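You operate a simulated robot arm through the tools that you are given. There is no shell and no other tool.

You run a simulated robot arm. Do the job below in one go: nothing can be reset, and whatever is moved stays where it is left.

Task
Move the green bench's hose to the TANK socket and run the pump again.
Fine: wheel to SHUT, then pump off, then turn the old lock lever to FREE and leave it so; the new one at TIGHT before the pump starts; end with the wheel at LOW, no drips.

The check looks at the end state, three seconds after you hand in, the way a careful person would. Anything else that was tipped, shoved, dropped, spilled or broken makes it a failure.

Robot
A 6-joint arm with a two-finger gripper, fixed in place. Base frame: the origin is on the floor under the middle of its stand, x ahead of it, y to its left, z up. Readings come in cm, rad, newtons and seconds.
It reaches about 163.7 cm from its shoulder. Its first joint turns from -2.897 to 2.897 rad. Payload 3.43 kg.
Tool frame: the origin (TCP) lies between the finger pads and is the grasp point; the fingertips stand 2 cm ahead of it; z points along the fingers, y is the line along which they close. The gripper opens to 19 cm; its body begins 24.8 cm behind the TCP.
Orientation is told as [roll, pitch, yaw] about the base's x, y, z axes, in that order, counted from this pose: with the fingers straight down and closing along the base's y, the tool's x points along the base's -x, its y along +y and its z along -z.

Tools
- The arm moves only by the tool send_rows. Its argument "deltas" is a list of rows, each a list of 3 entries, a list of its own where there are three numbers: the finger opening in cm, from 0 to 19, then the shift along the tool's x, y, z in cm, then the turn, a rotation vector about the tool's x, y, z in degrees. In form: [[grip, [dx, dy, dz], [wx, wy, wz]], ...]. A call has 1 to 20 rows; each row is the pose to reach, as a shift and turn from the pose commanded when the call began, along the tool's axes at that moment. Rows are played at 5 a second. More than 5 cm and 0.15 rad between two rows, or a gripper value outside its range, and nothing of the call is played. Where a pose cannot be reached the arm comes as near as it can. A force on the tool above 40 N (or 10 N above the force at the start of the call, whichever is more), or a blocked arm, ends the call early, and 0.2 s more pass. The fingers move at their own pace (about 4.5 cm/s each) and stop on an object; they squeeze with about 30 N. The grip force told is the motor's: it shows also when the fingers shut on nothing. Time passes only in rows, and 0.2 s behind the last, so rows that repeat a pose let the fingers close. It gives the time, the measured TCP pose, the force on the tool (base axes), the opening and the grip force at its end, in the units of the frame above (readings bear some noise), with the torque about the TCP (base axes, N m) and any sound that the robot's microphone picked up.
- Cameras (640 x 400 px; columns grow to the right, rows downward): "scene" is fixed at [40.02, 49.85, 154.77]; the picture's right is [-0.54, -0.84, 0.00], its down [-0.64, 0.41, -0.66] and it looks along [0.55, -0.35, -0.75] (base axes); focal length 328 px, centre (320, 200). "wrist" rides on the gripper at [7, -0.8, -28.8] in the tool frame; the picture's right is [0.12, 0.99, 0.00], its down [-0.96, 0.12, -0.25] and it looks along [-0.25, 0.03, 0.97] (tool axes); focal length 261 px, centre (320, 200). There is no depth. A picture from a camera that has moved, and an enlarged one, comes with that camera's place and axes in the base frame and with its lens. The place of the scene camera against the robot may be out by one fixed shift of up to 1.2 cm in any direction.
- capture(camera): a new picture of that camera. The clock stands still meanwhile.
- slide_trunk(by): slides the trunk up (or, below 0, down) by that many cm; the arm rides with it, the base frame stays. It gives what a move gives, with no picture.
- enlarge(camera, box): a new picture of the part [left, top, right, bottom] of that camera's present view, enlarged. The clock stands still meanwhile.
- sign_off(): hands the job in; it is judged then, once.

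Nothing tells you positions but the pictures and the camera data. Unless the task says otherwise, let go and move clear before handing in.

The tools are called as name(argument=value, ...) on one line, values as JSON. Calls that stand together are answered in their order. send_rows: Moves the arm, as the interface text tells. Its arguments: {"type":"object","properties":{"deltas":{"type":"array"}},"required":["deltas"]} The other tools are called the same way: slide_trunk (by) moves the trunk up or down; capture (camera) takes a picture; enlarge (camera, box) takes an enlarged picture of a part of a camera's view; sign_off () hands the job in.

At the start:

```text
time_s: 0.0
tool_pos: [78.23, -13.68, 116.31]
tool_rot: [0.0, 0.001, 0.001]
force: [0.7, 0.5, 1.0]
wrist_torque: [0.02, 0.03, 0.02]
opening: 18.97
grasp_force: 0.0
trunk travel left (down, up): [-17.5, 6.5]
```

scene: 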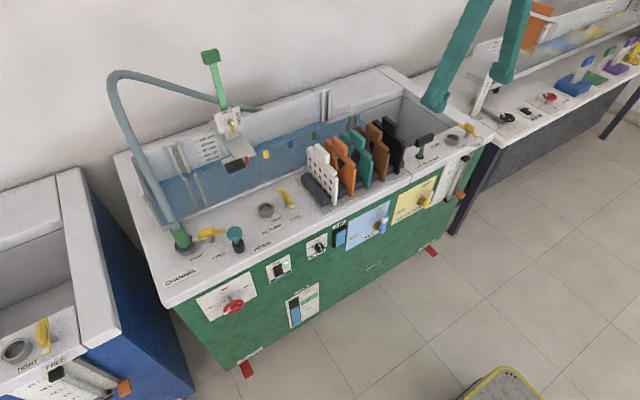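
wrist: 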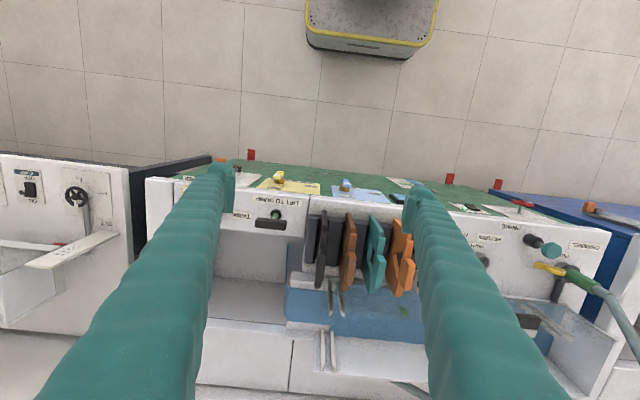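

I see a green bench with a hose plugged into a left socket (CHANNEL?), several sockets with yellow levers, a red wheel and switches on its front. I'll first look closer to read the labels.

enlarge(camera="scene", box=[140, 180, 300, 280])

enlarge(camera="scene", box=[180, 230, 340, 330])

enlarge(camera="scene", box=[320, 120, 496, 230])

enlarge(camera="scene", box=[180, 40, 340, 140])

enlarge(camera="scene", box=[170, 90, 330, 190])

```text
4.00 times, centred on (220, 230) of scene
camera zoom: at [40.02, 49.85, 154.77], right [-0.54, -0.84, 0.0], down [-0.64, 0.41, -0.66], along [0.55, -0.35, -0.75], focal length 1311 px, centre (720, 80)
```

zoom: 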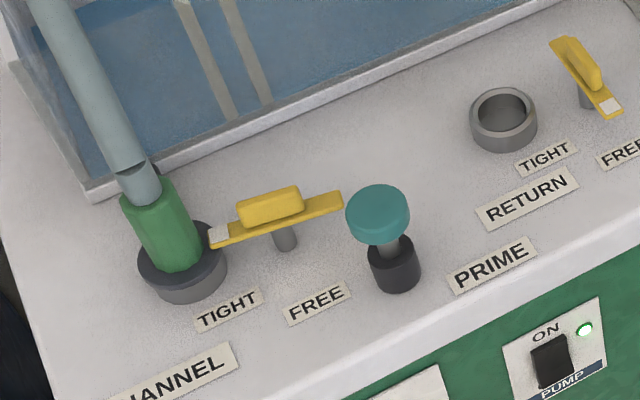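

```text
4.00 times, centred on (260, 280) of scene
camera zoom: at [40.02, 49.85, 154.77], right [-0.54, -0.84, 0.0], down [-0.64, 0.41, -0.66], along [0.55, -0.35, -0.75], focal length 1311 px, centre (560, -120)
```

zoom: 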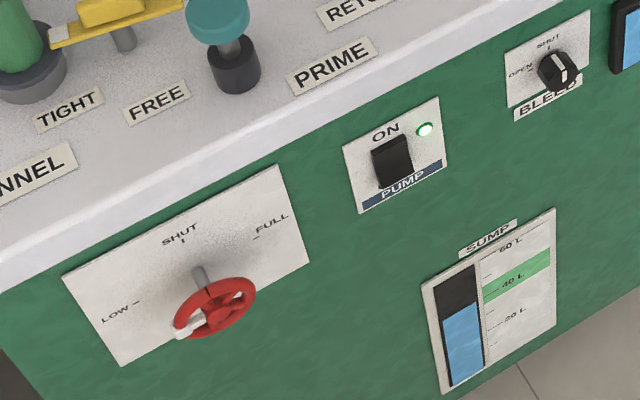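

```text
3.64 times, centred on (408, 175) of scene
camera zoom: at [40.02, 49.85, 154.77], right [-0.54, -0.84, 0.0], down [-0.64, 0.41, -0.66], along [0.55, -0.35, -0.75], focal length 1192 px, centre (0, 291)
```

zoom: 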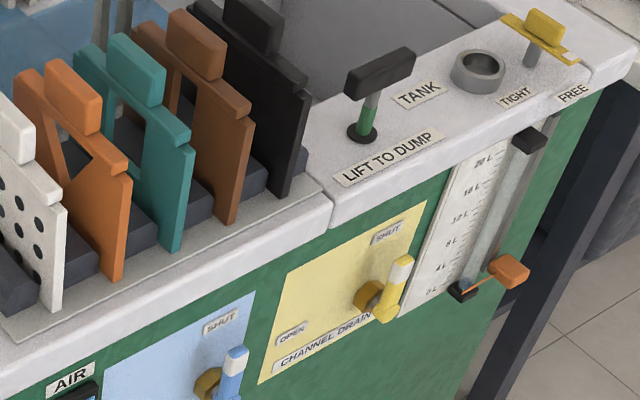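

```text
4.00 times, centred on (260, 90) of scene
camera zoom: at [40.02, 49.85, 154.77], right [-0.54, -0.84, 0.0], down [-0.64, 0.41, -0.66], along [0.55, -0.35, -0.75], focal length 1311 px, centre (560, 640)
```

zoom: 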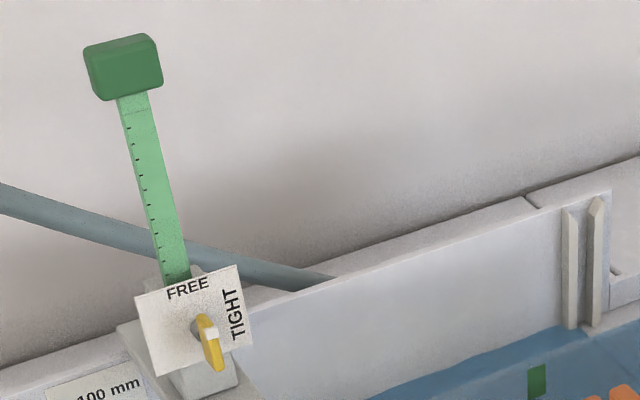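

```text
4.00 times, centred on (250, 140) of scene
camera zoom: at [40.02, 49.85, 154.77], right [-0.54, -0.84, 0.0], down [-0.64, 0.41, -0.66], along [0.55, -0.35, -0.75], focal length 1311 px, centre (600, 440)
```

zoom: 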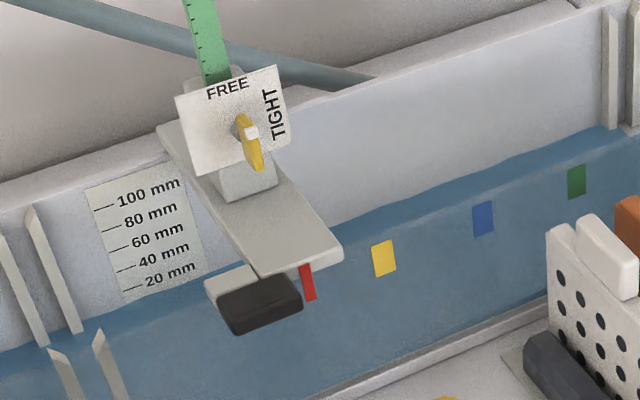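

The bench front faces the robot, with CHANNEL at the left (+y) end and TANK at the right (-y) end. I'll keep reading details: wheel pointer, lever ends, hose run and any notices.

enlarge(camera="scene", box=[430, 100, 510, 150])

enlarge(camera="scene", box=[200, 270, 264, 310])

enlarge(camera="scene", box=[100, 50, 292, 170])

enlarge(camera="scene", box=[220, 310, 348, 390])

enlarge(camera="wrist", box=[420, 170, 640, 308])

enlarge(camera="wrist", box=[140, 140, 320, 252])

enlarge(camera="wrist", box=[300, 150, 480, 262])

```text
8.00 times, centred on (470, 125) of scene
camera zoom: at [40.02, 49.85, 154.77], right [-0.54, -0.84, 0.0], down [-0.64, 0.41, -0.66], along [0.55, -0.35, -0.75], focal length 2622 px, centre (-880, 800)
```

zoom: 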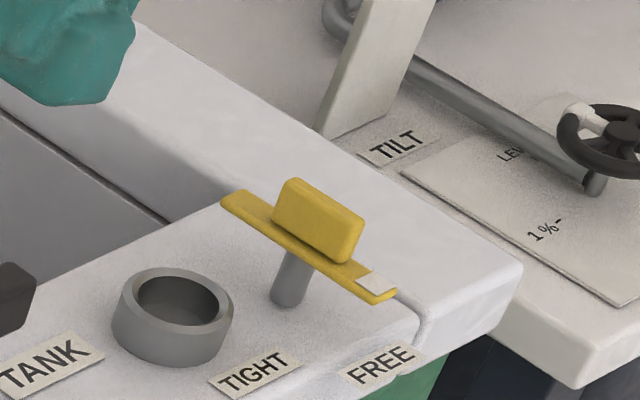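

```text
10.00 times, centred on (232, 290) of scene
camera zoom: at [40.02, 49.85, 154.77], right [-0.54, -0.84, 0.0], down [-0.64, 0.41, -0.66], along [0.55, -0.35, -0.75], focal length 3278 px, centre (1200, -700)
```

zoom: 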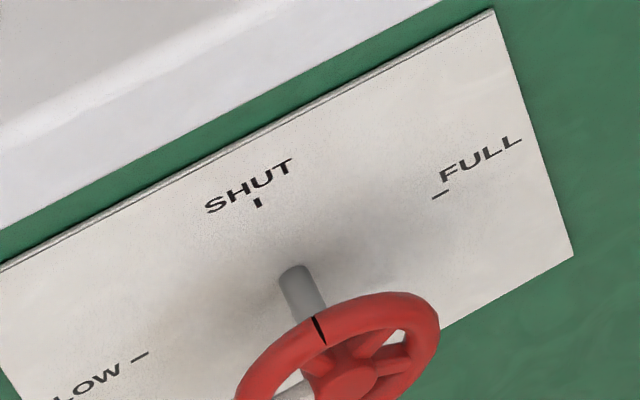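

```text
3.33 times, centred on (196, 110) of scene
camera zoom: at [40.02, 49.85, 154.77], right [-0.54, -0.84, 0.0], down [-0.64, 0.41, -0.66], along [0.55, -0.35, -0.75], focal length 1093 px, centre (733, 500)
```

zoom: 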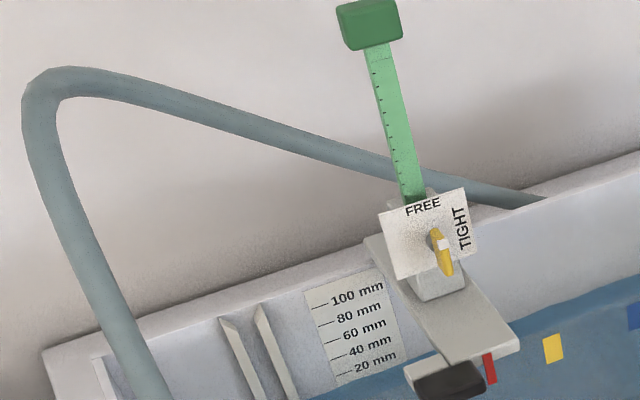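

```text
5.00 times, centred on (284, 350) of scene
camera zoom: at [40.02, 49.85, 154.77], right [-0.54, -0.84, 0.0], down [-0.64, 0.41, -0.66], along [0.55, -0.35, -0.75], focal length 1639 px, centre (500, -550)
```

zoom: 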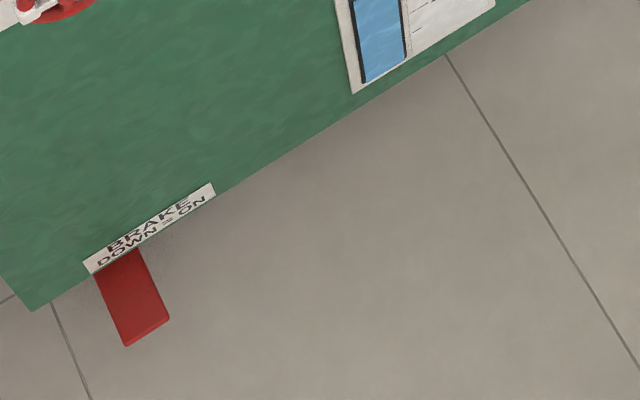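

```text
2.90 times, centred on (530, 239) of wrist
camera zoom: at [71.17, -14.38, 145.11], right [-0.12, 0.99, 0.0], down [0.96, 0.12, 0.25], along [0.25, 0.03, -0.97], focal length 756 px, centre (-289, 87)
```

zoom: 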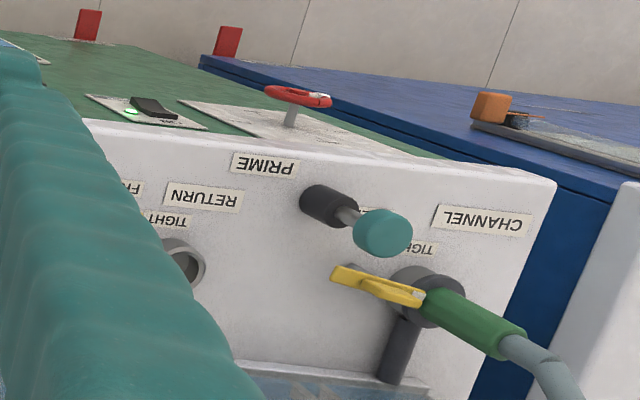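

```text
3.56 times, centred on (230, 196) of wrist
camera zoom: at [71.17, -14.38, 145.11], right [-0.12, 0.99, 0.0], down [0.96, 0.12, 0.25], along [0.25, 0.03, -0.97], focal length 927 px, centre (640, 214)
```

zoom: 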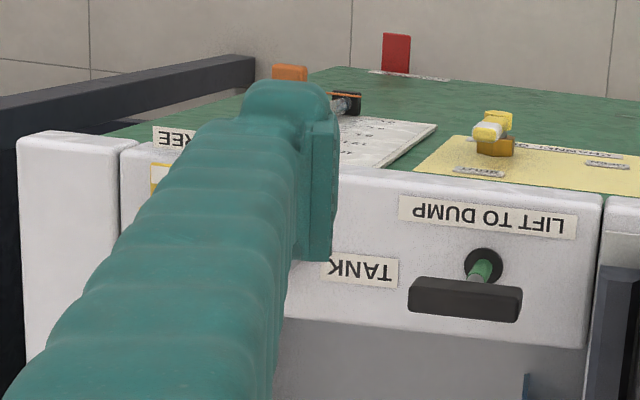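

```text
3.56 times, centred on (390, 206) of wrist
camera zoom: at [71.17, -14.38, 145.11], right [-0.12, 0.99, 0.0], down [0.96, 0.12, 0.25], along [0.25, 0.03, -0.97], focal length 927 px, centre (71, 179)
```

zoom: 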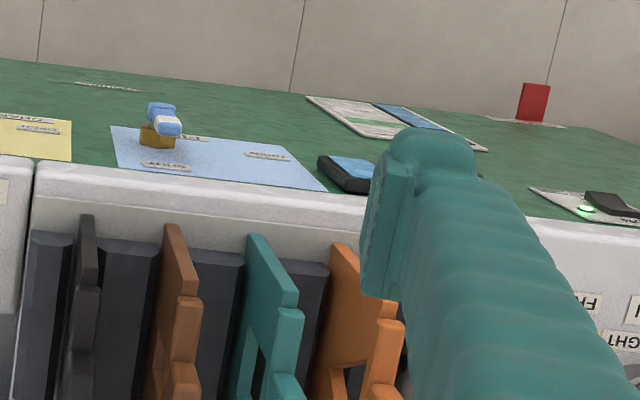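

I'll look closer at the wheel, the switch, and the blue bench/hose ends to determine the pointer on the wheel.

enlarge(camera="scene", box=[208, 285, 256, 315])

enlarge(camera="scene", box=[256, 250, 304, 280])

enlarge(camera="wrist", box=[500, 185, 564, 225])

enlarge(camera="scene", box=[300, 200, 460, 300])

enlarge(camera="scene", box=[0, 300, 160, 400])

enlarge(camera="scene", box=[480, 0, 640, 100])

enlarge(camera="wrist", box=[500, 230, 640, 318])

```text
13.33 times, centred on (232, 300) of scene
camera zoom: at [40.02, 49.85, 154.77], right [-0.54, -0.84, 0.0], down [-0.64, 0.41, -0.66], along [0.55, -0.35, -0.75], focal length 4370 px, centre (1493, -1133)
```

zoom: 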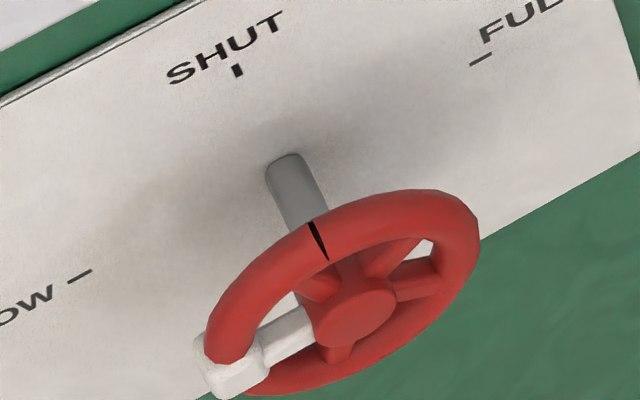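

```text
13.33 times, centred on (280, 265) of scene
camera zoom: at [40.02, 49.85, 154.77], right [-0.54, -0.84, 0.0], down [-0.64, 0.41, -0.66], along [0.55, -0.35, -0.75], focal length 4370 px, centre (853, -667)
```

zoom: 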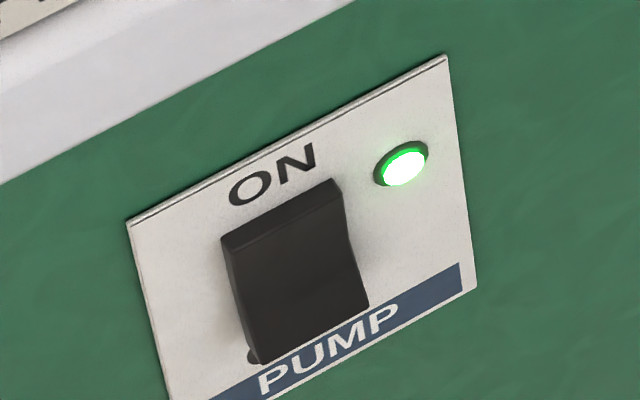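

```text
10.00 times, centred on (532, 205) of wrist
camera zoom: at [71.17, -14.38, 145.11], right [-0.12, 0.99, 0.0], down [0.96, 0.12, 0.25], along [0.25, 0.03, -0.97], focal length 2606 px, centre (-1800, 150)
```

zoom: 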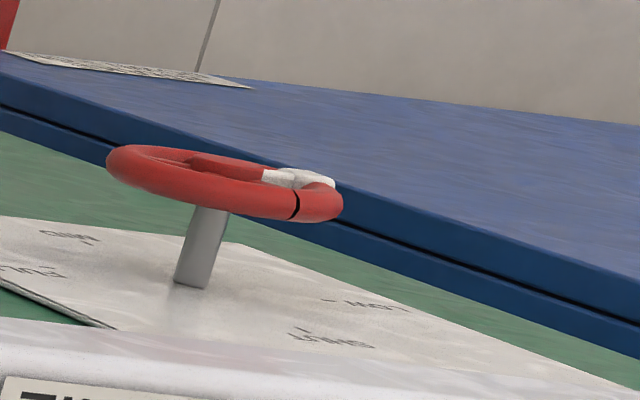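

```text
4.00 times, centred on (380, 250) of scene
camera zoom: at [40.02, 49.85, 154.77], right [-0.54, -0.84, 0.0], down [-0.64, 0.41, -0.66], along [0.55, -0.35, -0.75], focal length 1311 px, centre (80, 0)
```

zoom: 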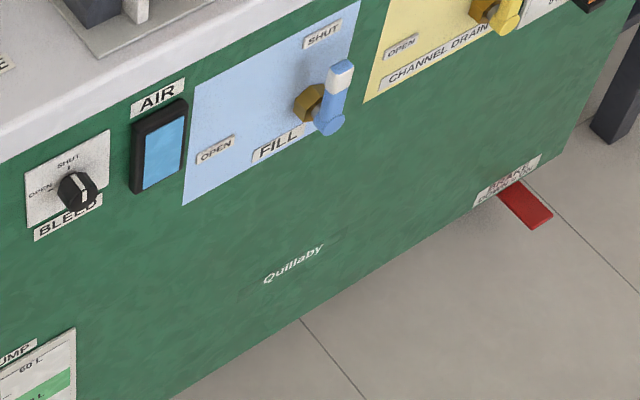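

```text
4.00 times, centred on (80, 350) of scene
camera zoom: at [40.02, 49.85, 154.77], right [-0.54, -0.84, 0.0], down [-0.64, 0.41, -0.66], along [0.55, -0.35, -0.75], focal length 1311 px, centre (1280, -400)
```

zoom: 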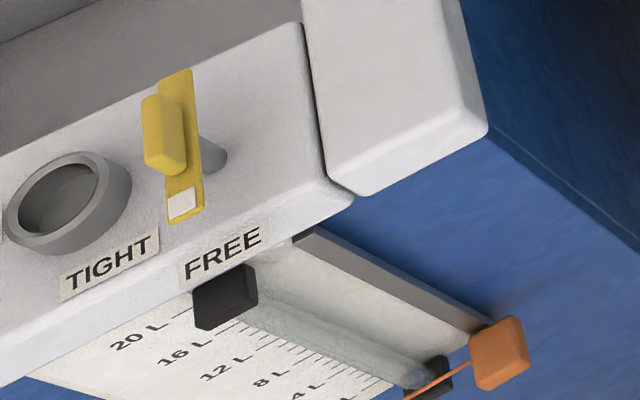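

```text
4.00 times, centred on (560, 50) of scene
camera zoom: at [40.02, 49.85, 154.77], right [-0.54, -0.84, 0.0], down [-0.64, 0.41, -0.66], along [0.55, -0.35, -0.75], focal length 1311 px, centre (-640, 800)
```

zoom: 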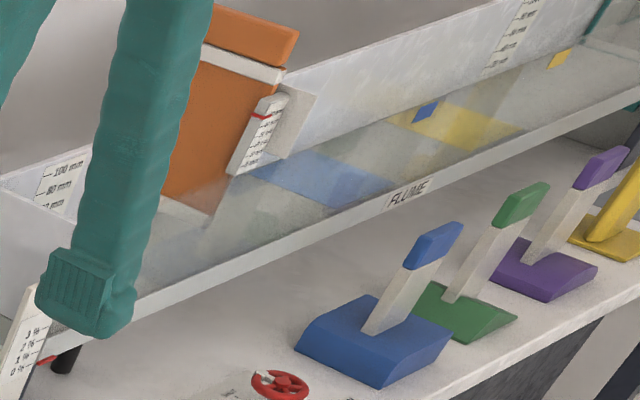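

```text
4.55 times, centred on (570, 274) of wrist
camera zoom: at [71.17, -14.38, 145.11], right [-0.12, 0.99, 0.0], down [0.96, 0.12, 0.25], along [0.25, 0.03, -0.97], focal length 1185 px, centre (-816, -136)
```

zoom: 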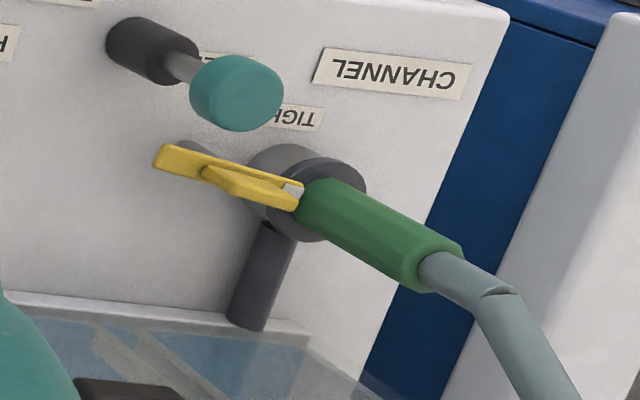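

The white tips on the levers and valve handles act as pointers: the CHANNEL lever is at TIGHT, the TANK lever at FREE, the wheel's white spoke points at LOW, and the pump is ON. I'll move the arm back and left, tilting it so the wrist camera can look at the front panel before I touch anything.

send_rows(deltas=[[19, [1.8, 4, 0], [0, -4, 0]], [19, [3.6, 8, 0], [0, -8, 0]], [19, [5.4, 12, 0], [0, -12, 0]], [19, [7.2, 16, 0], [0, -16, 0]], [19, [9, 20, 0], [0, -20, 0]], [19, [10.8, 24, 0], [0, -24, 0]], [19, [12.6, 28, 0], [0, -28, 0]], [19, [14.4, 32, 0], [0, -32, 0]], [19, [16.2, 36, 0], [0, -36, 0]], [19, [18, 40, 0], [0, -40, 0]], [19, [19.8, 44, 0], [0, -44, 0]], [19, [21.6, 48, 0], [0, -48, 0]], [19, [23.4, 52, 0], [0, -52, 0]]])

capture(camera="wrist")

capture(camera="scene")

```text
time_s: 2.8
tool_pos: [54.73, 38.5, 116.47]
tool_rot: [0.004, -0.908, -0.005]
force: [-3.2, 1.5, 0.4]
wrist_torque: [-0.26, -0.42, -0.28]
opening: 19.0
grasp_force: 0.2
trunk travel left (down, up): [-17.5, 6.5]
```

```text
taken
camera wrist: at [27.73, 37.63, 128.61], right [-0.07, 0.99, -0.09], down [0.4, 0.11, 0.91], along [0.92, 0.03, -0.4], focal length 261 px, centre (320, 200)
```

wrist: 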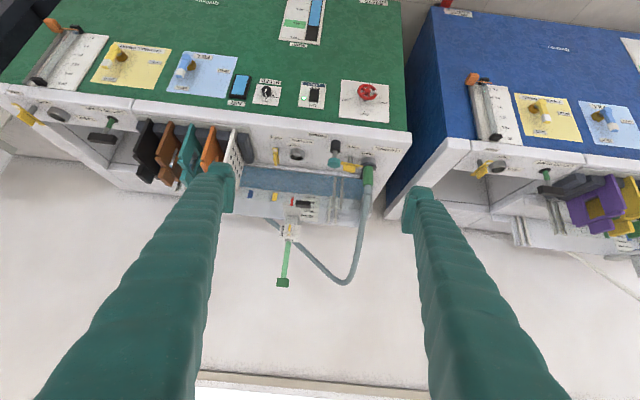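

```text
taken
```

scene: 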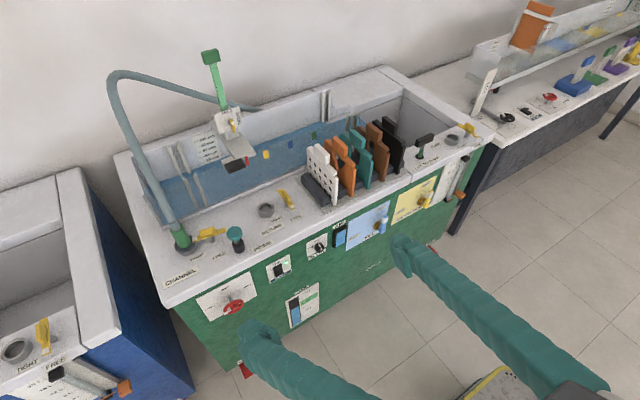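

The whole front is now visible (upside down) from the wrist camera. I'll zoom in to measure the wheel, the switch, the sockets and levers, and the hose run.

enlarge(camera="wrist", box=[330, 70, 410, 120])

enlarge(camera="wrist", box=[240, 70, 336, 130])

enlarge(camera="wrist", box=[310, 130, 406, 190])

enlarge(camera="wrist", box=[0, 90, 128, 170])

enlarge(camera="wrist", box=[230, 180, 390, 300])

```text
8.00 times, centred on (370, 95) of wrist
camera zoom: at [27.73, 37.63, 128.61], right [-0.07, 0.99, -0.09], down [0.4, 0.11, 0.91], along [0.92, 0.03, -0.4], focal length 2085 px, centre (-80, 1040)
```

zoom: 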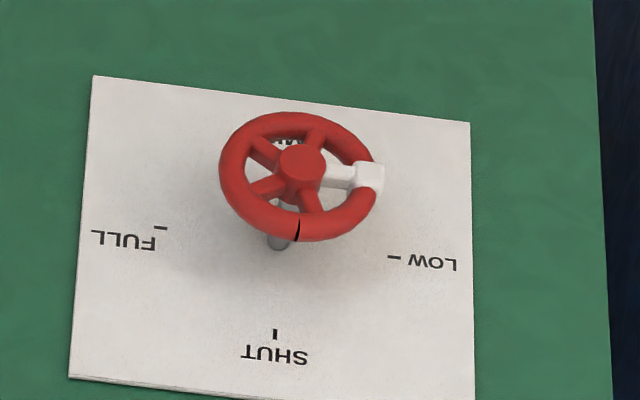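

```text
6.67 times, centred on (288, 100) of wrist
camera zoom: at [27.73, 37.63, 128.61], right [-0.07, 0.99, -0.09], down [0.4, 0.11, 0.91], along [0.92, 0.03, -0.4], focal length 1738 px, centre (533, 867)
```

zoom: 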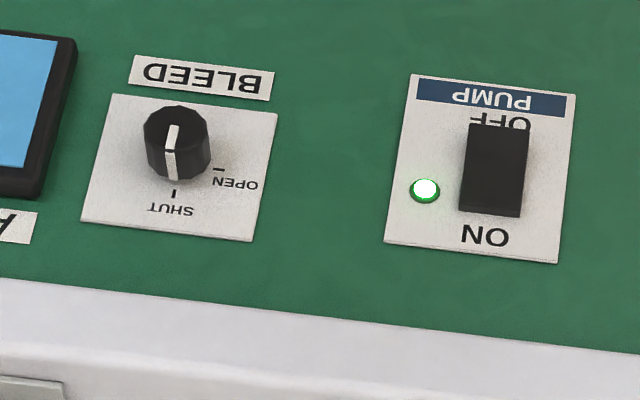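

```text
6.67 times, centred on (358, 160) of wrist
camera zoom: at [27.73, 37.63, 128.61], right [-0.07, 0.99, -0.09], down [0.4, 0.11, 0.91], along [0.92, 0.03, -0.4], focal length 1738 px, centre (67, 467)
```

zoom: 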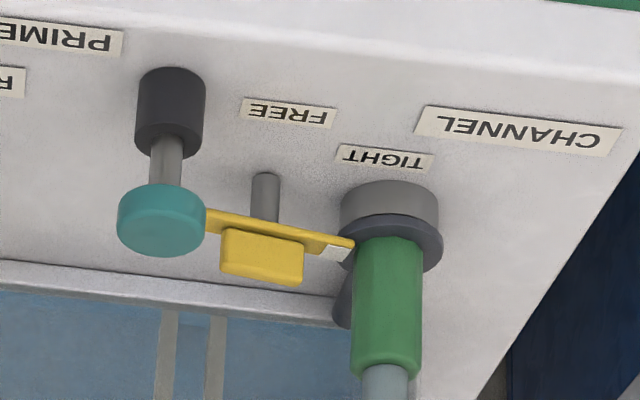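

```text
5.00 times, centred on (64, 130) of wrist
camera zoom: at [27.73, 37.63, 128.61], right [-0.07, 0.99, -0.09], down [0.4, 0.11, 0.91], along [0.92, 0.03, -0.4], focal length 1303 px, centre (1600, 550)
```

zoom: 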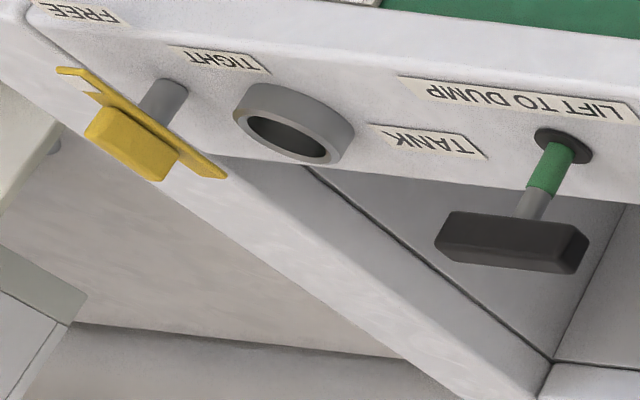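

```text
3.33 times, centred on (310, 240) of wrist
camera zoom: at [27.73, 37.63, 128.61], right [-0.07, 0.99, -0.09], down [0.4, 0.11, 0.91], along [0.92, 0.03, -0.4], focal length 869 px, centre (353, 67)
```

zoom: 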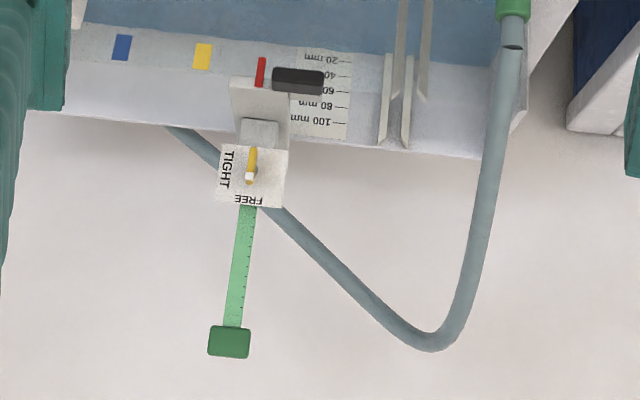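

Geometry from the two wrist views: wheel centre is about (84.3, 50.0, 67.7) with the panel at x≈87.8, pump rocker about (87, 34.6, 69), CHANNEL plug collar (98.3, 54.1, z 84–91), its lever (97.5, 48, 86), and TANK socket about (93, -38, 84). Next I bring the tool level in front of the wheel, staying well clear of the bench.

send_rows(deltas=[[19, [3.2, 0.96, 2.5], [0, -3.1, 0]], [19, [6.4, 1.9, 5.0], [0, -6.3, 0]], [19, [9.6, 2.9, 7.6], [0, -9.5, 0]], [19, [12.8, 3.8, 10.1], [0, -12.6, 0]], [19, [16.0, 4.8, 12.6], [0, -15.8, 0]], [19, [19.2, 5.8, 15.2], [0, -19, 0]], [17, [22.4, 6.7, 17.7], [0, -22.2, 0]], [15, [25.6, 7.7, 20.2], [0, -25.3, 0]], [13, [28.8, 8.6, 22.7], [0, -28.5, 0]], [12, [32.0, 9.6, 25.3], [0, -31.7, 0]], [11, [35.2, 10.5, 27.8], [0, -34.8, 0]], [10, [38.3, 11.5, 30.3], [0, -38, 0]]])

capture(camera="wrist")

capture(camera="scene")

```text
time_s: 5.4
tool_pos: [56.01, 58.69, 74.52]
tool_rot: [-1.036, -1.488, 0.989]
force: [-0.1, 1.0, 0.7]
wrist_torque: [-0.03, -0.04, -0.2]
opening: 10.01
grasp_force: 0.0
out of reach, approached as far as the arm can: row 9, 10, 11, 12
trunk travel left (down, up): [-17.5, 6.5]
```

```text
taken
camera wrist: at [27.07, 58.69, 68.8], right [0.04, 0.98, -0.19], down [-0.2, 0.19, 0.96], along [0.98, 0.0, 0.2], focal length 261 px, centre (320, 200)
```

wrist: 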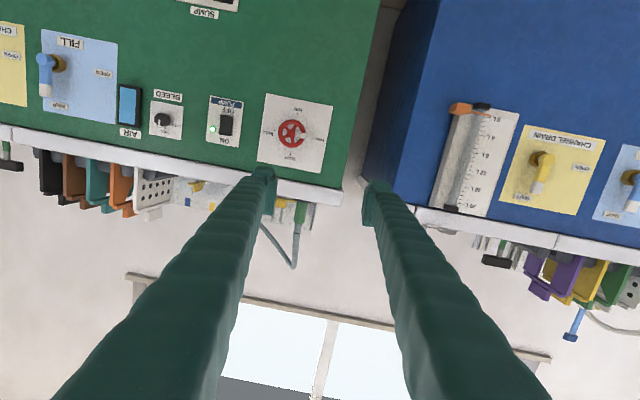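

```text
taken
```

scene: 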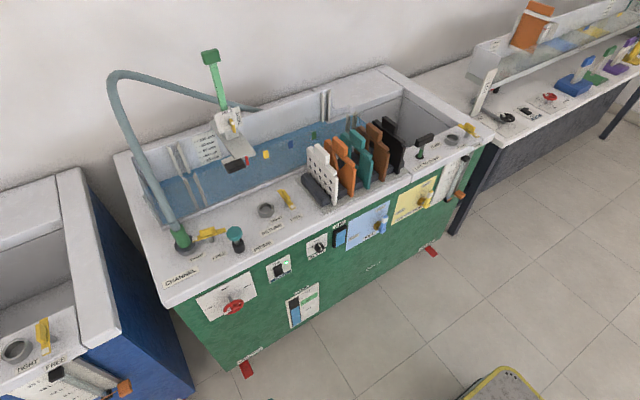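

The pose that close to the robot was out of reach, but the tool ended nearly level and clear of everything. I'll move forward in small steps towards the wheel and see which reference the commands use.

send_rows(deltas=[[10, [0, 0, 3], [0, 0, 0]], [10, [0, 0, 6], [0, 0, 0]], [10, [0, 0, 9], [0, 0, 0]]])

enlarge(camera="wrist", box=[180, 60, 360, 220])

```text
time_s: 6.2
tool_pos: [65.08, 58.01, 74.25]
tool_rot: [-0.987, -1.491, 0.937]
force: [-0.2, -0.9, 0.7]
wrist_torque: [0.0, 0.04, -0.02]
opening: 9.97
grasp_force: 0.0
trunk travel left (down, up): [-17.5, 6.5]
```

```text
2.50 times, centred on (270, 140) of wrist
camera zoom: at [36.14, 57.94, 68.56], right [0.04, 0.98, -0.19], down [-0.2, 0.19, 0.96], along [0.98, 0.0, 0.2], focal length 652 px, centre (445, 350)
```

zoom: 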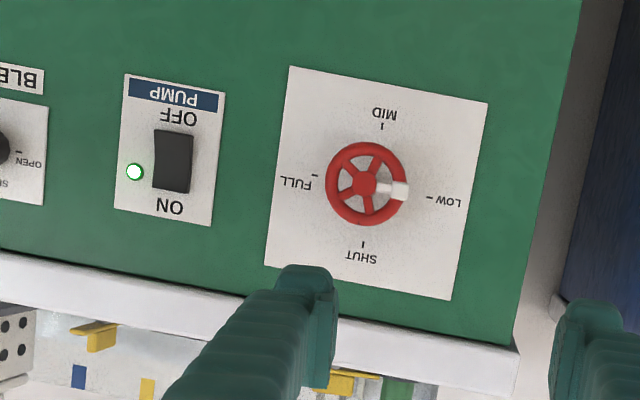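

Commands refer to the pose actually reached, good. The wheel dial reads SHUT (top), LOW (left), MID, FULL, so SHUT is a quarter turn clockwise. Next I square the tool to the panel and line up in front of the wheel.

send_rows(deltas=[[10, [1.7, -1.8, 1.9], [-0.7, -0.63, 0.95]], [10, [3.4, -3.6, 3.8], [-1.43, -1.26, 1.9]], [10, [5.0, -5.4, 5.7], [-2.15, -1.9, 2.85]], [10, [6.72, -7.21, 7.6], [-2.86, -2.52, 3.81]], [10, [6.72, -7.21, 7.6], [-2.86, -2.52, 3.81]]])

capture(camera="wrist")

```text
time_s: 7.4
tool_pos: [74.48, 55.93, 72.96]
tool_rot: [-1.02, -1.502, 0.986]
force: [0.2, -0.3, 0.2]
wrist_torque: [-0.03, -0.05, 0.02]
opening: 9.99
grasp_force: 0.1
out of reach, approached as far as the arm can: row 1, 2, 3, 4, 5
trunk travel left (down, up): [-17.5, 6.5]
```

```text
taken
camera wrist: at [45.53, 55.66, 67.06], right [0.03, 0.98, -0.18], down [-0.21, 0.18, 0.96], along [0.98, 0.01, 0.21], focal length 261 px, centre (320, 200)
```

wrist: 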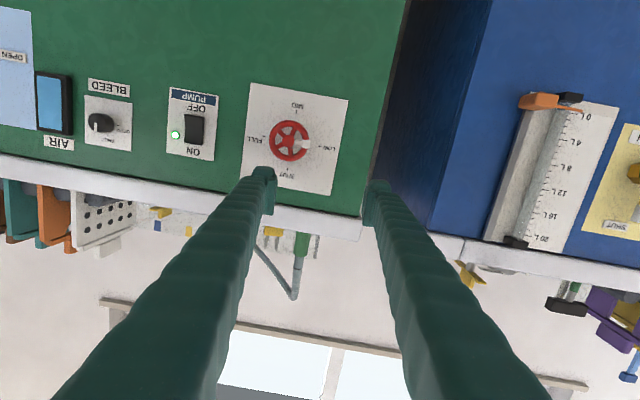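

The arm can't get lower with a level tool at this trunk height, so I'll lower the trunk; the fingers are in free space in front of the panel.

slide_trunk(by=-14)

capture(camera="scene")

```text
time_s: 9.1
tool_pos: [74.5, 55.94, 59.07]
tool_rot: [-1.021, -1.501, 0.985]
force: [-0.5, -0.8, -0.3]
wrist_torque: [-0.02, 0.03, -0.01]
opening: 9.98
grasp_force: 0.0
trunk travel left (down, up): [-3.5, 20.5]
```

```text
taken
```

scene: 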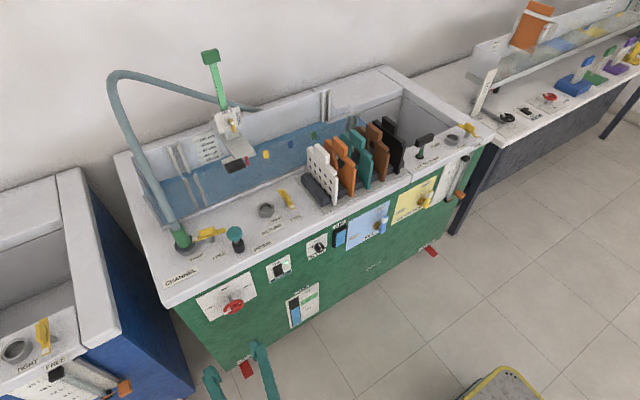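

send_rows(deltas=[[10, [-2.05, -1.6, -0.4], [-0.5, -0.5, 0.85]], [10, [-4.1, -3.2, -0.8], [-1.03, -1.05, 1.7]], [10, [-6.15, -4.9, -1.2], [-1.55, -1.57, 2.55]], [10, [-8.21, -6.49, -1.59], [-2.07, -2.09, 3.4]], [10, [-8.21, -6.49, -1.59], [-2.07, -2.09, 3.4]]])

capture(camera="wrist")

```text
time_s: 10.3
tool_pos: [73.56, 51.22, 69.15]
tool_rot: [-0.887, -1.554, 0.879]
force: [-0.4, -0.3, 0.2]
wrist_torque: [0.04, 0.01, 0.0]
opening: 9.97
grasp_force: 0.0
out of reach, approached as far as the arm can: row 1, 2, 3, 4, 5
trunk travel left (down, up): [-3.5, 20.5]
```

```text
taken
camera wrist: at [44.85, 50.43, 62.51], right [0.01, 0.99, -0.13], down [-0.24, 0.13, 0.96], along [0.97, 0.03, 0.24], focal length 261 px, centre (320, 200)
```

wrist: 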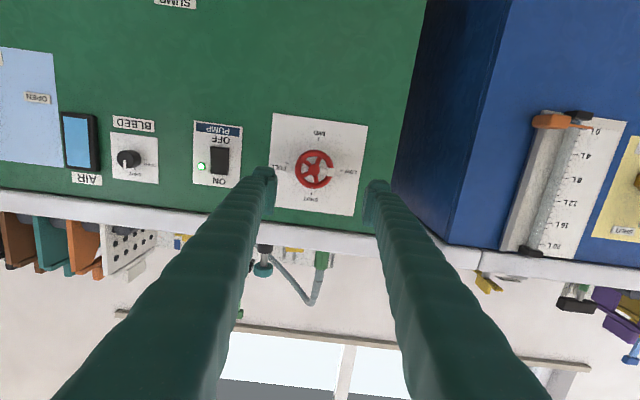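

The tool is now square to the panel and close to the wheel axis. I'll zoom in to refine the wheel centre from this view.

enlarge(camera="wrist", box=[256, 120, 384, 200])

enlarge(camera="scene", box=[160, 260, 320, 360])

```text
5.00 times, centred on (320, 160) of wrist
camera zoom: at [44.85, 50.43, 62.51], right [0.01, 0.99, -0.13], down [-0.24, 0.13, 0.96], along [0.97, 0.03, 0.24], focal length 1303 px, centre (320, 400)
```

zoom: 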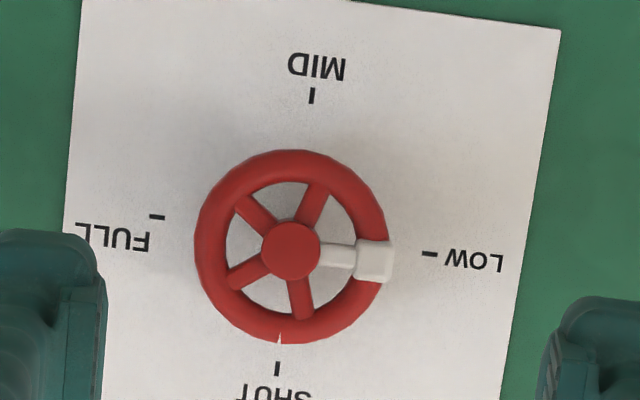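

```text
4.00 times, centred on (240, 310) of scene
camera zoom: at [40.02, 49.85, 154.77], right [-0.54, -0.84, 0.0], down [-0.64, 0.41, -0.66], along [0.55, -0.35, -0.75], focal length 1311 px, centre (640, -240)
```

zoom: 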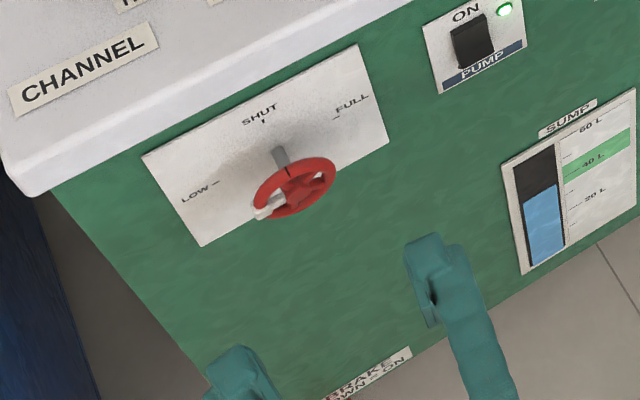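

The white spoke is clearly the pointer (the dark notch is only a seam). Wheel centre is about (84, 50.0, 67.5). Now I'll centre on it, still short of it, and pre-turn the gripper by -45° so it can turn a quarter turn clockwise.

send_rows(deltas=[[10, [0.8, -0.6, 2.2], [0, 0, 0]], [10, [1.62, -1.16, 4.43], [0, 0, 0]], [10, [1.62, -1.16, 4.43], [0, 0, -7.5]], [10, [1.62, -1.16, 4.43], [0, 0, -15]], [10, [1.62, -1.16, 4.43], [0, 0, -22.5]], [10, [1.62, -1.16, 4.43], [0, 0, -30]], [10, [1.62, -1.16, 4.43], [0, 0, -37.5]], [10, [1.62, -1.16, 4.43], [0, 0, -45]], [10, [1.62, -1.16, 4.43], [0, 0, -45]]])

capture(camera="wrist")

```text
time_s: 12.3
tool_pos: [77.99, 50.04, 67.56]
tool_rot: [-1.571, -0.785, 1.571]
force: [-0.3, 0.0, -1.0]
wrist_torque: [0.0, 0.0, 0.03]
opening: 10.0
grasp_force: 0.0
out of reach, approached as far as the arm can: row 1, 2
trunk travel left (down, up): [-3.5, 20.5]
```

```text
taken
camera wrist: at [49.29, 44.41, 63.27], right [0.0, 0.62, -0.79], down [-0.25, 0.76, 0.6], along [0.97, 0.2, 0.15], focal length 261 px, centre (320, 200)
```

wrist: 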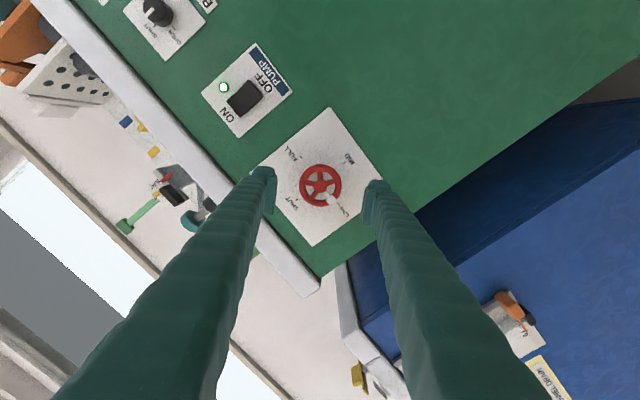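

Position is exact now; the joint limit apparently sits near zero roll, so I'll check that the tool can turn further the other way (to about -100°) here in free space.

send_rows(deltas=[[10, [0, 0, 0], [0, 0, -8]], [10, [0, 0, 0], [0, 0, -16]], [10, [0, 0, 0], [0, 0, -24]], [10, [0, 0, 0], [0, 0, -32]], [10, [0, 0, 0], [0, 0, -40]], [10, [0, 0, 0], [0, 0, -48]], [10, [0, 0, 0], [0, 0, -55]], [10, [0, 0, 0], [0, 0, -60]], [10, [0, 0, 0], [0, 0, -60]]])

enlarge(camera="wrist", box=[240, 120, 400, 220])

enlarge(camera="scene", box=[160, 240, 320, 340])

```text
time_s: 14.3
tool_pos: [78.03, 50.04, 67.62]
tool_rot: [-1.572, 0.263, 1.569]
force: [-0.6, -0.4, 0.3]
wrist_torque: [-0.03, -0.01, -0.03]
opening: 9.97
grasp_force: 0.1
trunk travel left (down, up): [-3.5, 20.5]
```

```text
4.00 times, centred on (320, 170) of wrist
camera zoom: at [49.31, 43.38, 70.28], right [0.0, -0.37, -0.93], down [-0.25, 0.9, -0.36], along [0.97, 0.23, -0.09], focal length 1043 px, centre (320, 320)
```

zoom: 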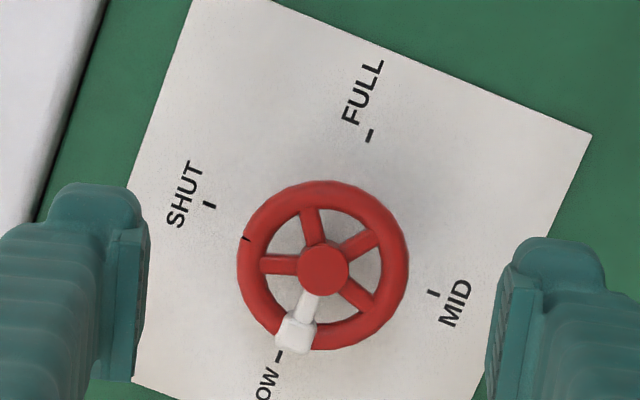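

```text
4.00 times, centred on (240, 290) of scene
camera zoom: at [40.02, 49.85, 154.77], right [-0.54, -0.84, 0.0], down [-0.64, 0.41, -0.66], along [0.55, -0.35, -0.75], focal length 1311 px, centre (640, -160)
```

zoom: 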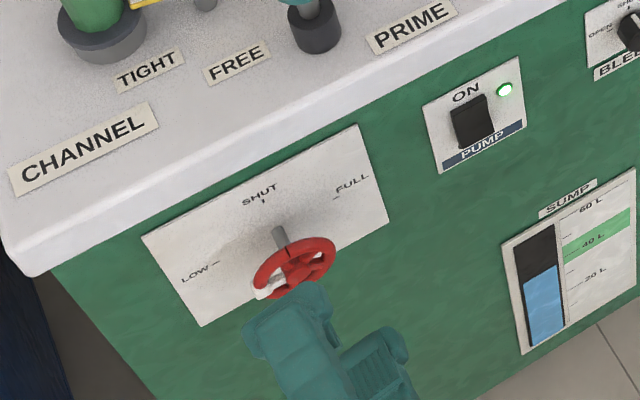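

The range is fine (-105° reached exactly). I'll narrow the opening to 8 cm, go in over the wheel, and close on the rim.

send_rows(deltas=[[8, [0, 0, 0], [0, 0, 0]], [8, [0, 0, 0], [0, 0, 0]], [8, [0, 0, 1.5], [0, 0, 0]], [8, [0, 0, 3], [0, 0, 0]], [8, [0, 0, 4.5], [0, 0, 0]], [8, [0, 0, 6], [0, 0, 0]], [8, [0, 0, 6], [0, 0, 0]]])

enlarge(camera="wrist", box=[240, 120, 400, 220])

enlarge(camera="scene", box=[160, 240, 320, 340])

```text
time_s: 15.9
tool_pos: [84.03, 50.05, 67.59]
tool_rot: [-1.567, 0.261, 1.572]
force: [0.0, -0.3, 1.0]
wrist_torque: [-0.03, -0.02, -0.02]
opening: 8.0
grasp_force: 0.0
trunk travel left (down, up): [-3.5, 20.5]
```

```text
4.00 times, centred on (320, 170) of wrist
camera zoom: at [55.31, 43.42, 70.22], right [0.0, -0.37, -0.93], down [-0.25, 0.9, -0.36], along [0.97, 0.23, -0.09], focal length 1043 px, centre (320, 320)
```

zoom: 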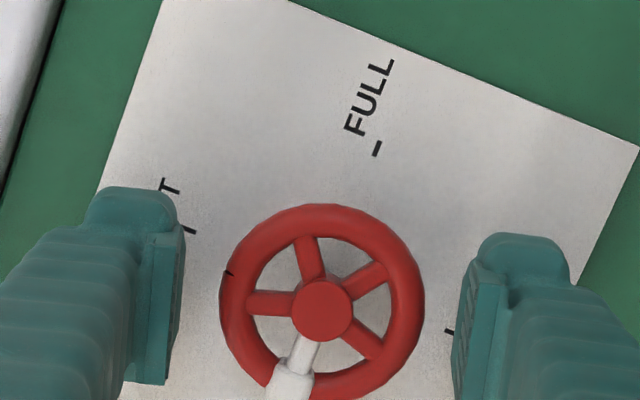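

```text
4.00 times, centred on (240, 290) of scene
camera zoom: at [40.02, 49.85, 154.77], right [-0.54, -0.84, 0.0], down [-0.64, 0.41, -0.66], along [0.55, -0.35, -0.75], focal length 1311 px, centre (640, -160)
```

zoom: 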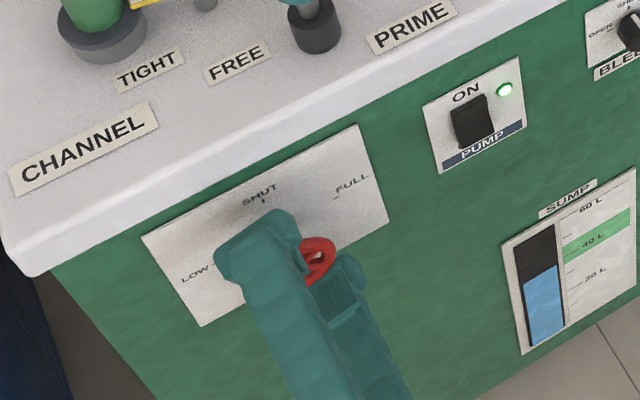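

The fingers straddle the wheel. Closing on the rim now.

send_rows(deltas=[[7, [0, 0, 0], [0, 0, 0]], [6, [0, 0, 0], [0, 0, 0]], [5, [0, 0, 0], [0, 0, 0]], [4, [0, 0, 0], [0, 0, 0]], [4, [0, 0, 0], [0, 0, 0]]])

enlarge(camera="wrist", box=[240, 120, 400, 220])

```text
time_s: 17.1
tool_pos: [84.13, 50.04, 67.48]
tool_rot: [-1.569, 0.262, 1.572]
force: [-1.1, -0.8, -6.0]
wrist_torque: [0.05, 0.08, -0.02]
opening: 5.86
grasp_force: 45.0
trunk travel left (down, up): [-3.5, 20.5]
```

```text
4.00 times, centred on (320, 170) of wrist
camera zoom: at [55.3, 43.41, 70.19], right [0.0, -0.37, -0.93], down [-0.25, 0.9, -0.36], along [0.97, 0.23, -0.09], focal length 1043 px, centre (320, 320)
```

zoom: 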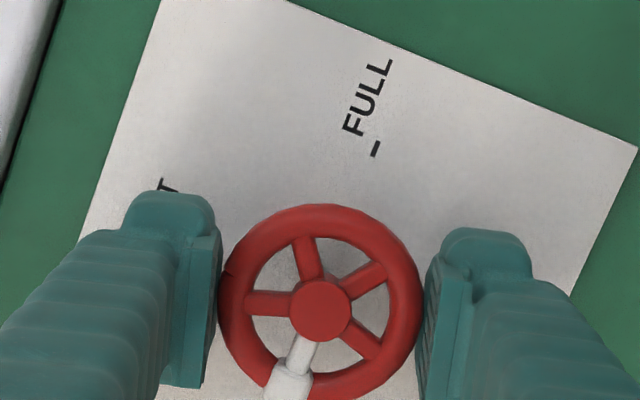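

Gripped the rim (5.86 cm). Now turning a quarter turn clockwise towards SHUT.

send_rows(deltas=[[4, [0, 0, 0], [0, 0, 7.5]], [4, [0, 0, 0], [0, 0, 15]], [4, [0, 0, 0], [0, 0, 22.5]], [4, [0, 0, 0], [0, 0, 30]], [4, [0, 0, 0], [0, 0, 37.5]], [4, [0, 0, 0], [0, 0, 45]], [4, [0, 0, 0], [0, 0, 52.5]], [4, [0, 0, 0], [0, 0, 60]], [4, [0, 0, 0], [0, 0, 67.5]], [4, [0, 0, 0], [0, 0, 75]], [4, [0, 0, 0], [0, 0, 82.5]], [4, [0, 0, 0], [0, 0, 89]], [4, [0, 0, 0], [0, 0, 89]]])

enlarge(camera="wrist", box=[240, 120, 400, 220])

enlarge(camera="scene", box=[160, 240, 320, 340])

```text
time_s: 19.9
tool_pos: [84.01, 49.95, 67.48]
tool_rot: [-1.567, -1.292, 1.569]
force: [-7.8, -4.6, -5.9]
wrist_torque: [-0.01, 0.06, -0.04]
opening: 5.85
grasp_force: 44.5
trunk travel left (down, up): [-3.5, 20.5]
```

```text
4.00 times, centred on (320, 170) of wrist
camera zoom: at [55.3, 47.22, 61.06], right [0.0, 0.92, -0.39], down [-0.25, 0.37, 0.89], along [0.97, 0.1, 0.23], focal length 1043 px, centre (320, 320)
```

zoom: 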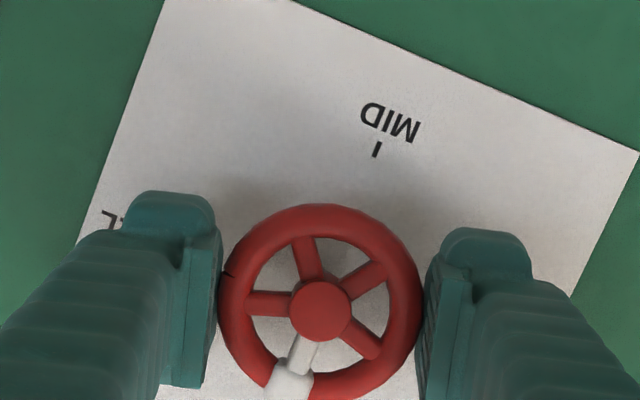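

```text
4.00 times, centred on (240, 290) of scene
camera zoom: at [40.02, 49.85, 154.77], right [-0.54, -0.84, 0.0], down [-0.64, 0.41, -0.66], along [0.55, -0.35, -0.75], focal length 1311 px, centre (640, -160)
```

zoom: 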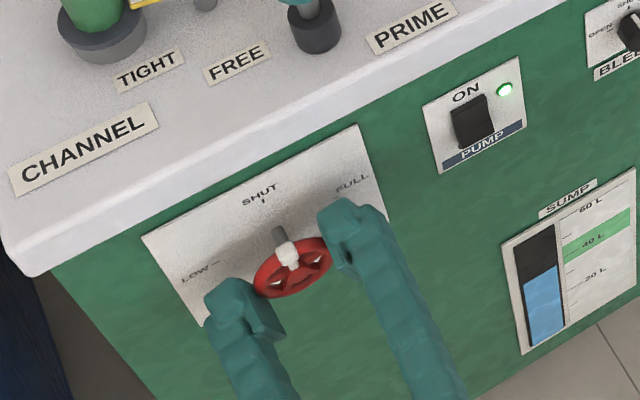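

The wheel followed the grip and its white spoke is at the top. I'll add the last degree, release, and back off to check it.

send_rows(deltas=[[4, [0, 0, 0], [0, 0, 1]], [5, [0, 0, 0], [0, 0, 1]], [6.5, [0, 0, 0], [0, 0, 1]], [8, [0, 0, 0], [0, 0, 1]], [8, [0, 0, 0], [0, 0, 1]], [8, [0, 0, 0], [0, 0, 1]], [8, [0, 0, -2], [0, 0, 1]], [8, [0, 0, -4], [0, 0, 1]], [8, [0, 0, -7], [0, 0, 1]]])

enlarge(camera="wrist", box=[240, 120, 400, 220])

enlarge(camera="scene", box=[160, 240, 320, 340])

```text
time_s: 21.9
tool_pos: [77.1, 49.91, 67.74]
tool_rot: [-1.572, -1.311, 1.572]
force: [0.3, 0.1, 0.4]
wrist_torque: [-0.01, -0.02, 0.06]
opening: 7.99
grasp_force: 0.1
trunk travel left (down, up): [-3.5, 20.5]
```

```text
4.00 times, centred on (320, 170) of wrist
camera zoom: at [48.34, 47.27, 61.02], right [0.0, 0.93, -0.37], down [-0.25, 0.36, 0.9], along [0.97, 0.09, 0.23], focal length 1043 px, centre (320, 320)
```

zoom: 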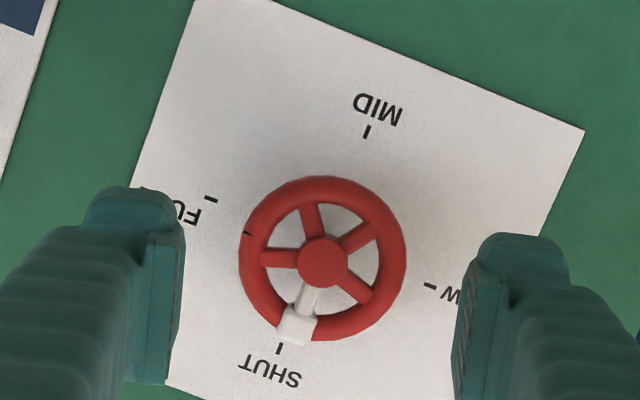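

```text
4.00 times, centred on (240, 290) of scene
camera zoom: at [40.02, 49.85, 154.77], right [-0.54, -0.84, 0.0], down [-0.64, 0.41, -0.66], along [0.55, -0.35, -0.75], focal length 1311 px, centre (640, -160)
```

zoom: 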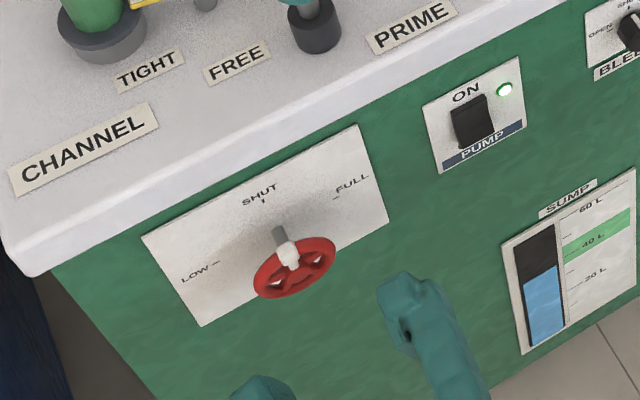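

The wheel is at SHUT. Next is the pump switch: I'll close the fingers and move right to sit in front of the rocker.

send_rows(deltas=[[6, [1.2, -3.6, -1.1], [0, 0, 0]], [3, [2.5, -7.3, -1.1], [0, 0, 0]], [1, [3.7, -11, -1.1], [0, 0, 0]], [0, [4.95, -14.62, -1.1], [0, 0, 0]], [0, [4.95, -14.62, -1.1], [0, 0, 0]], [0, [4.95, -14.62, -1.1], [0, 0, 0]]])

enlarge(camera="wrist", box=[224, 100, 416, 220])

capture(camera="scene")

```text
time_s: 23.3
tool_pos: [77.82, 37.02, 66.64]
tool_rot: [-1.568, -1.311, 1.565]
force: [0.4, 0.6, -0.8]
wrist_torque: [0.01, 0.0, 0.02]
opening: 0.0
grasp_force: 29.5
out of reach, approached as far as the arm can: row 4, 5, 6
trunk travel left (down, up): [-3.5, 20.5]
```

```text
3.33 times, centred on (320, 160) of wrist
camera zoom: at [49.11, 34.37, 60.03], right [0.0, 0.93, -0.37], down [-0.25, 0.36, 0.9], along [0.97, 0.09, 0.23], focal length 869 px, centre (320, 333)
```

zoom: 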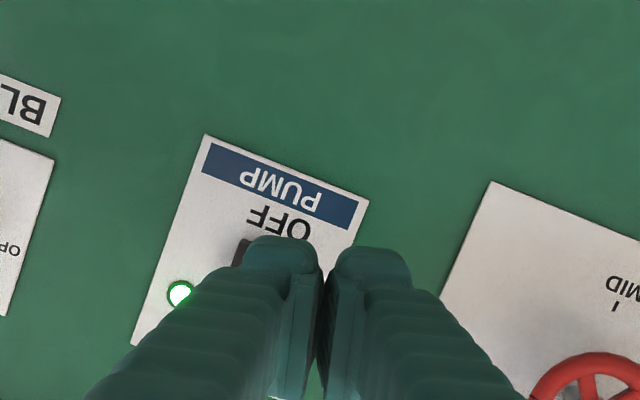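

```text
taken
```

scene: 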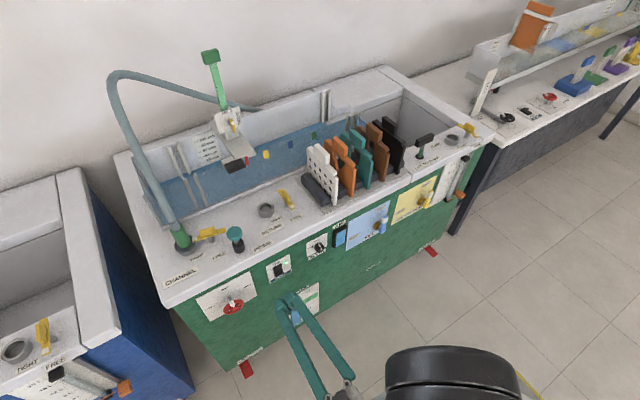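

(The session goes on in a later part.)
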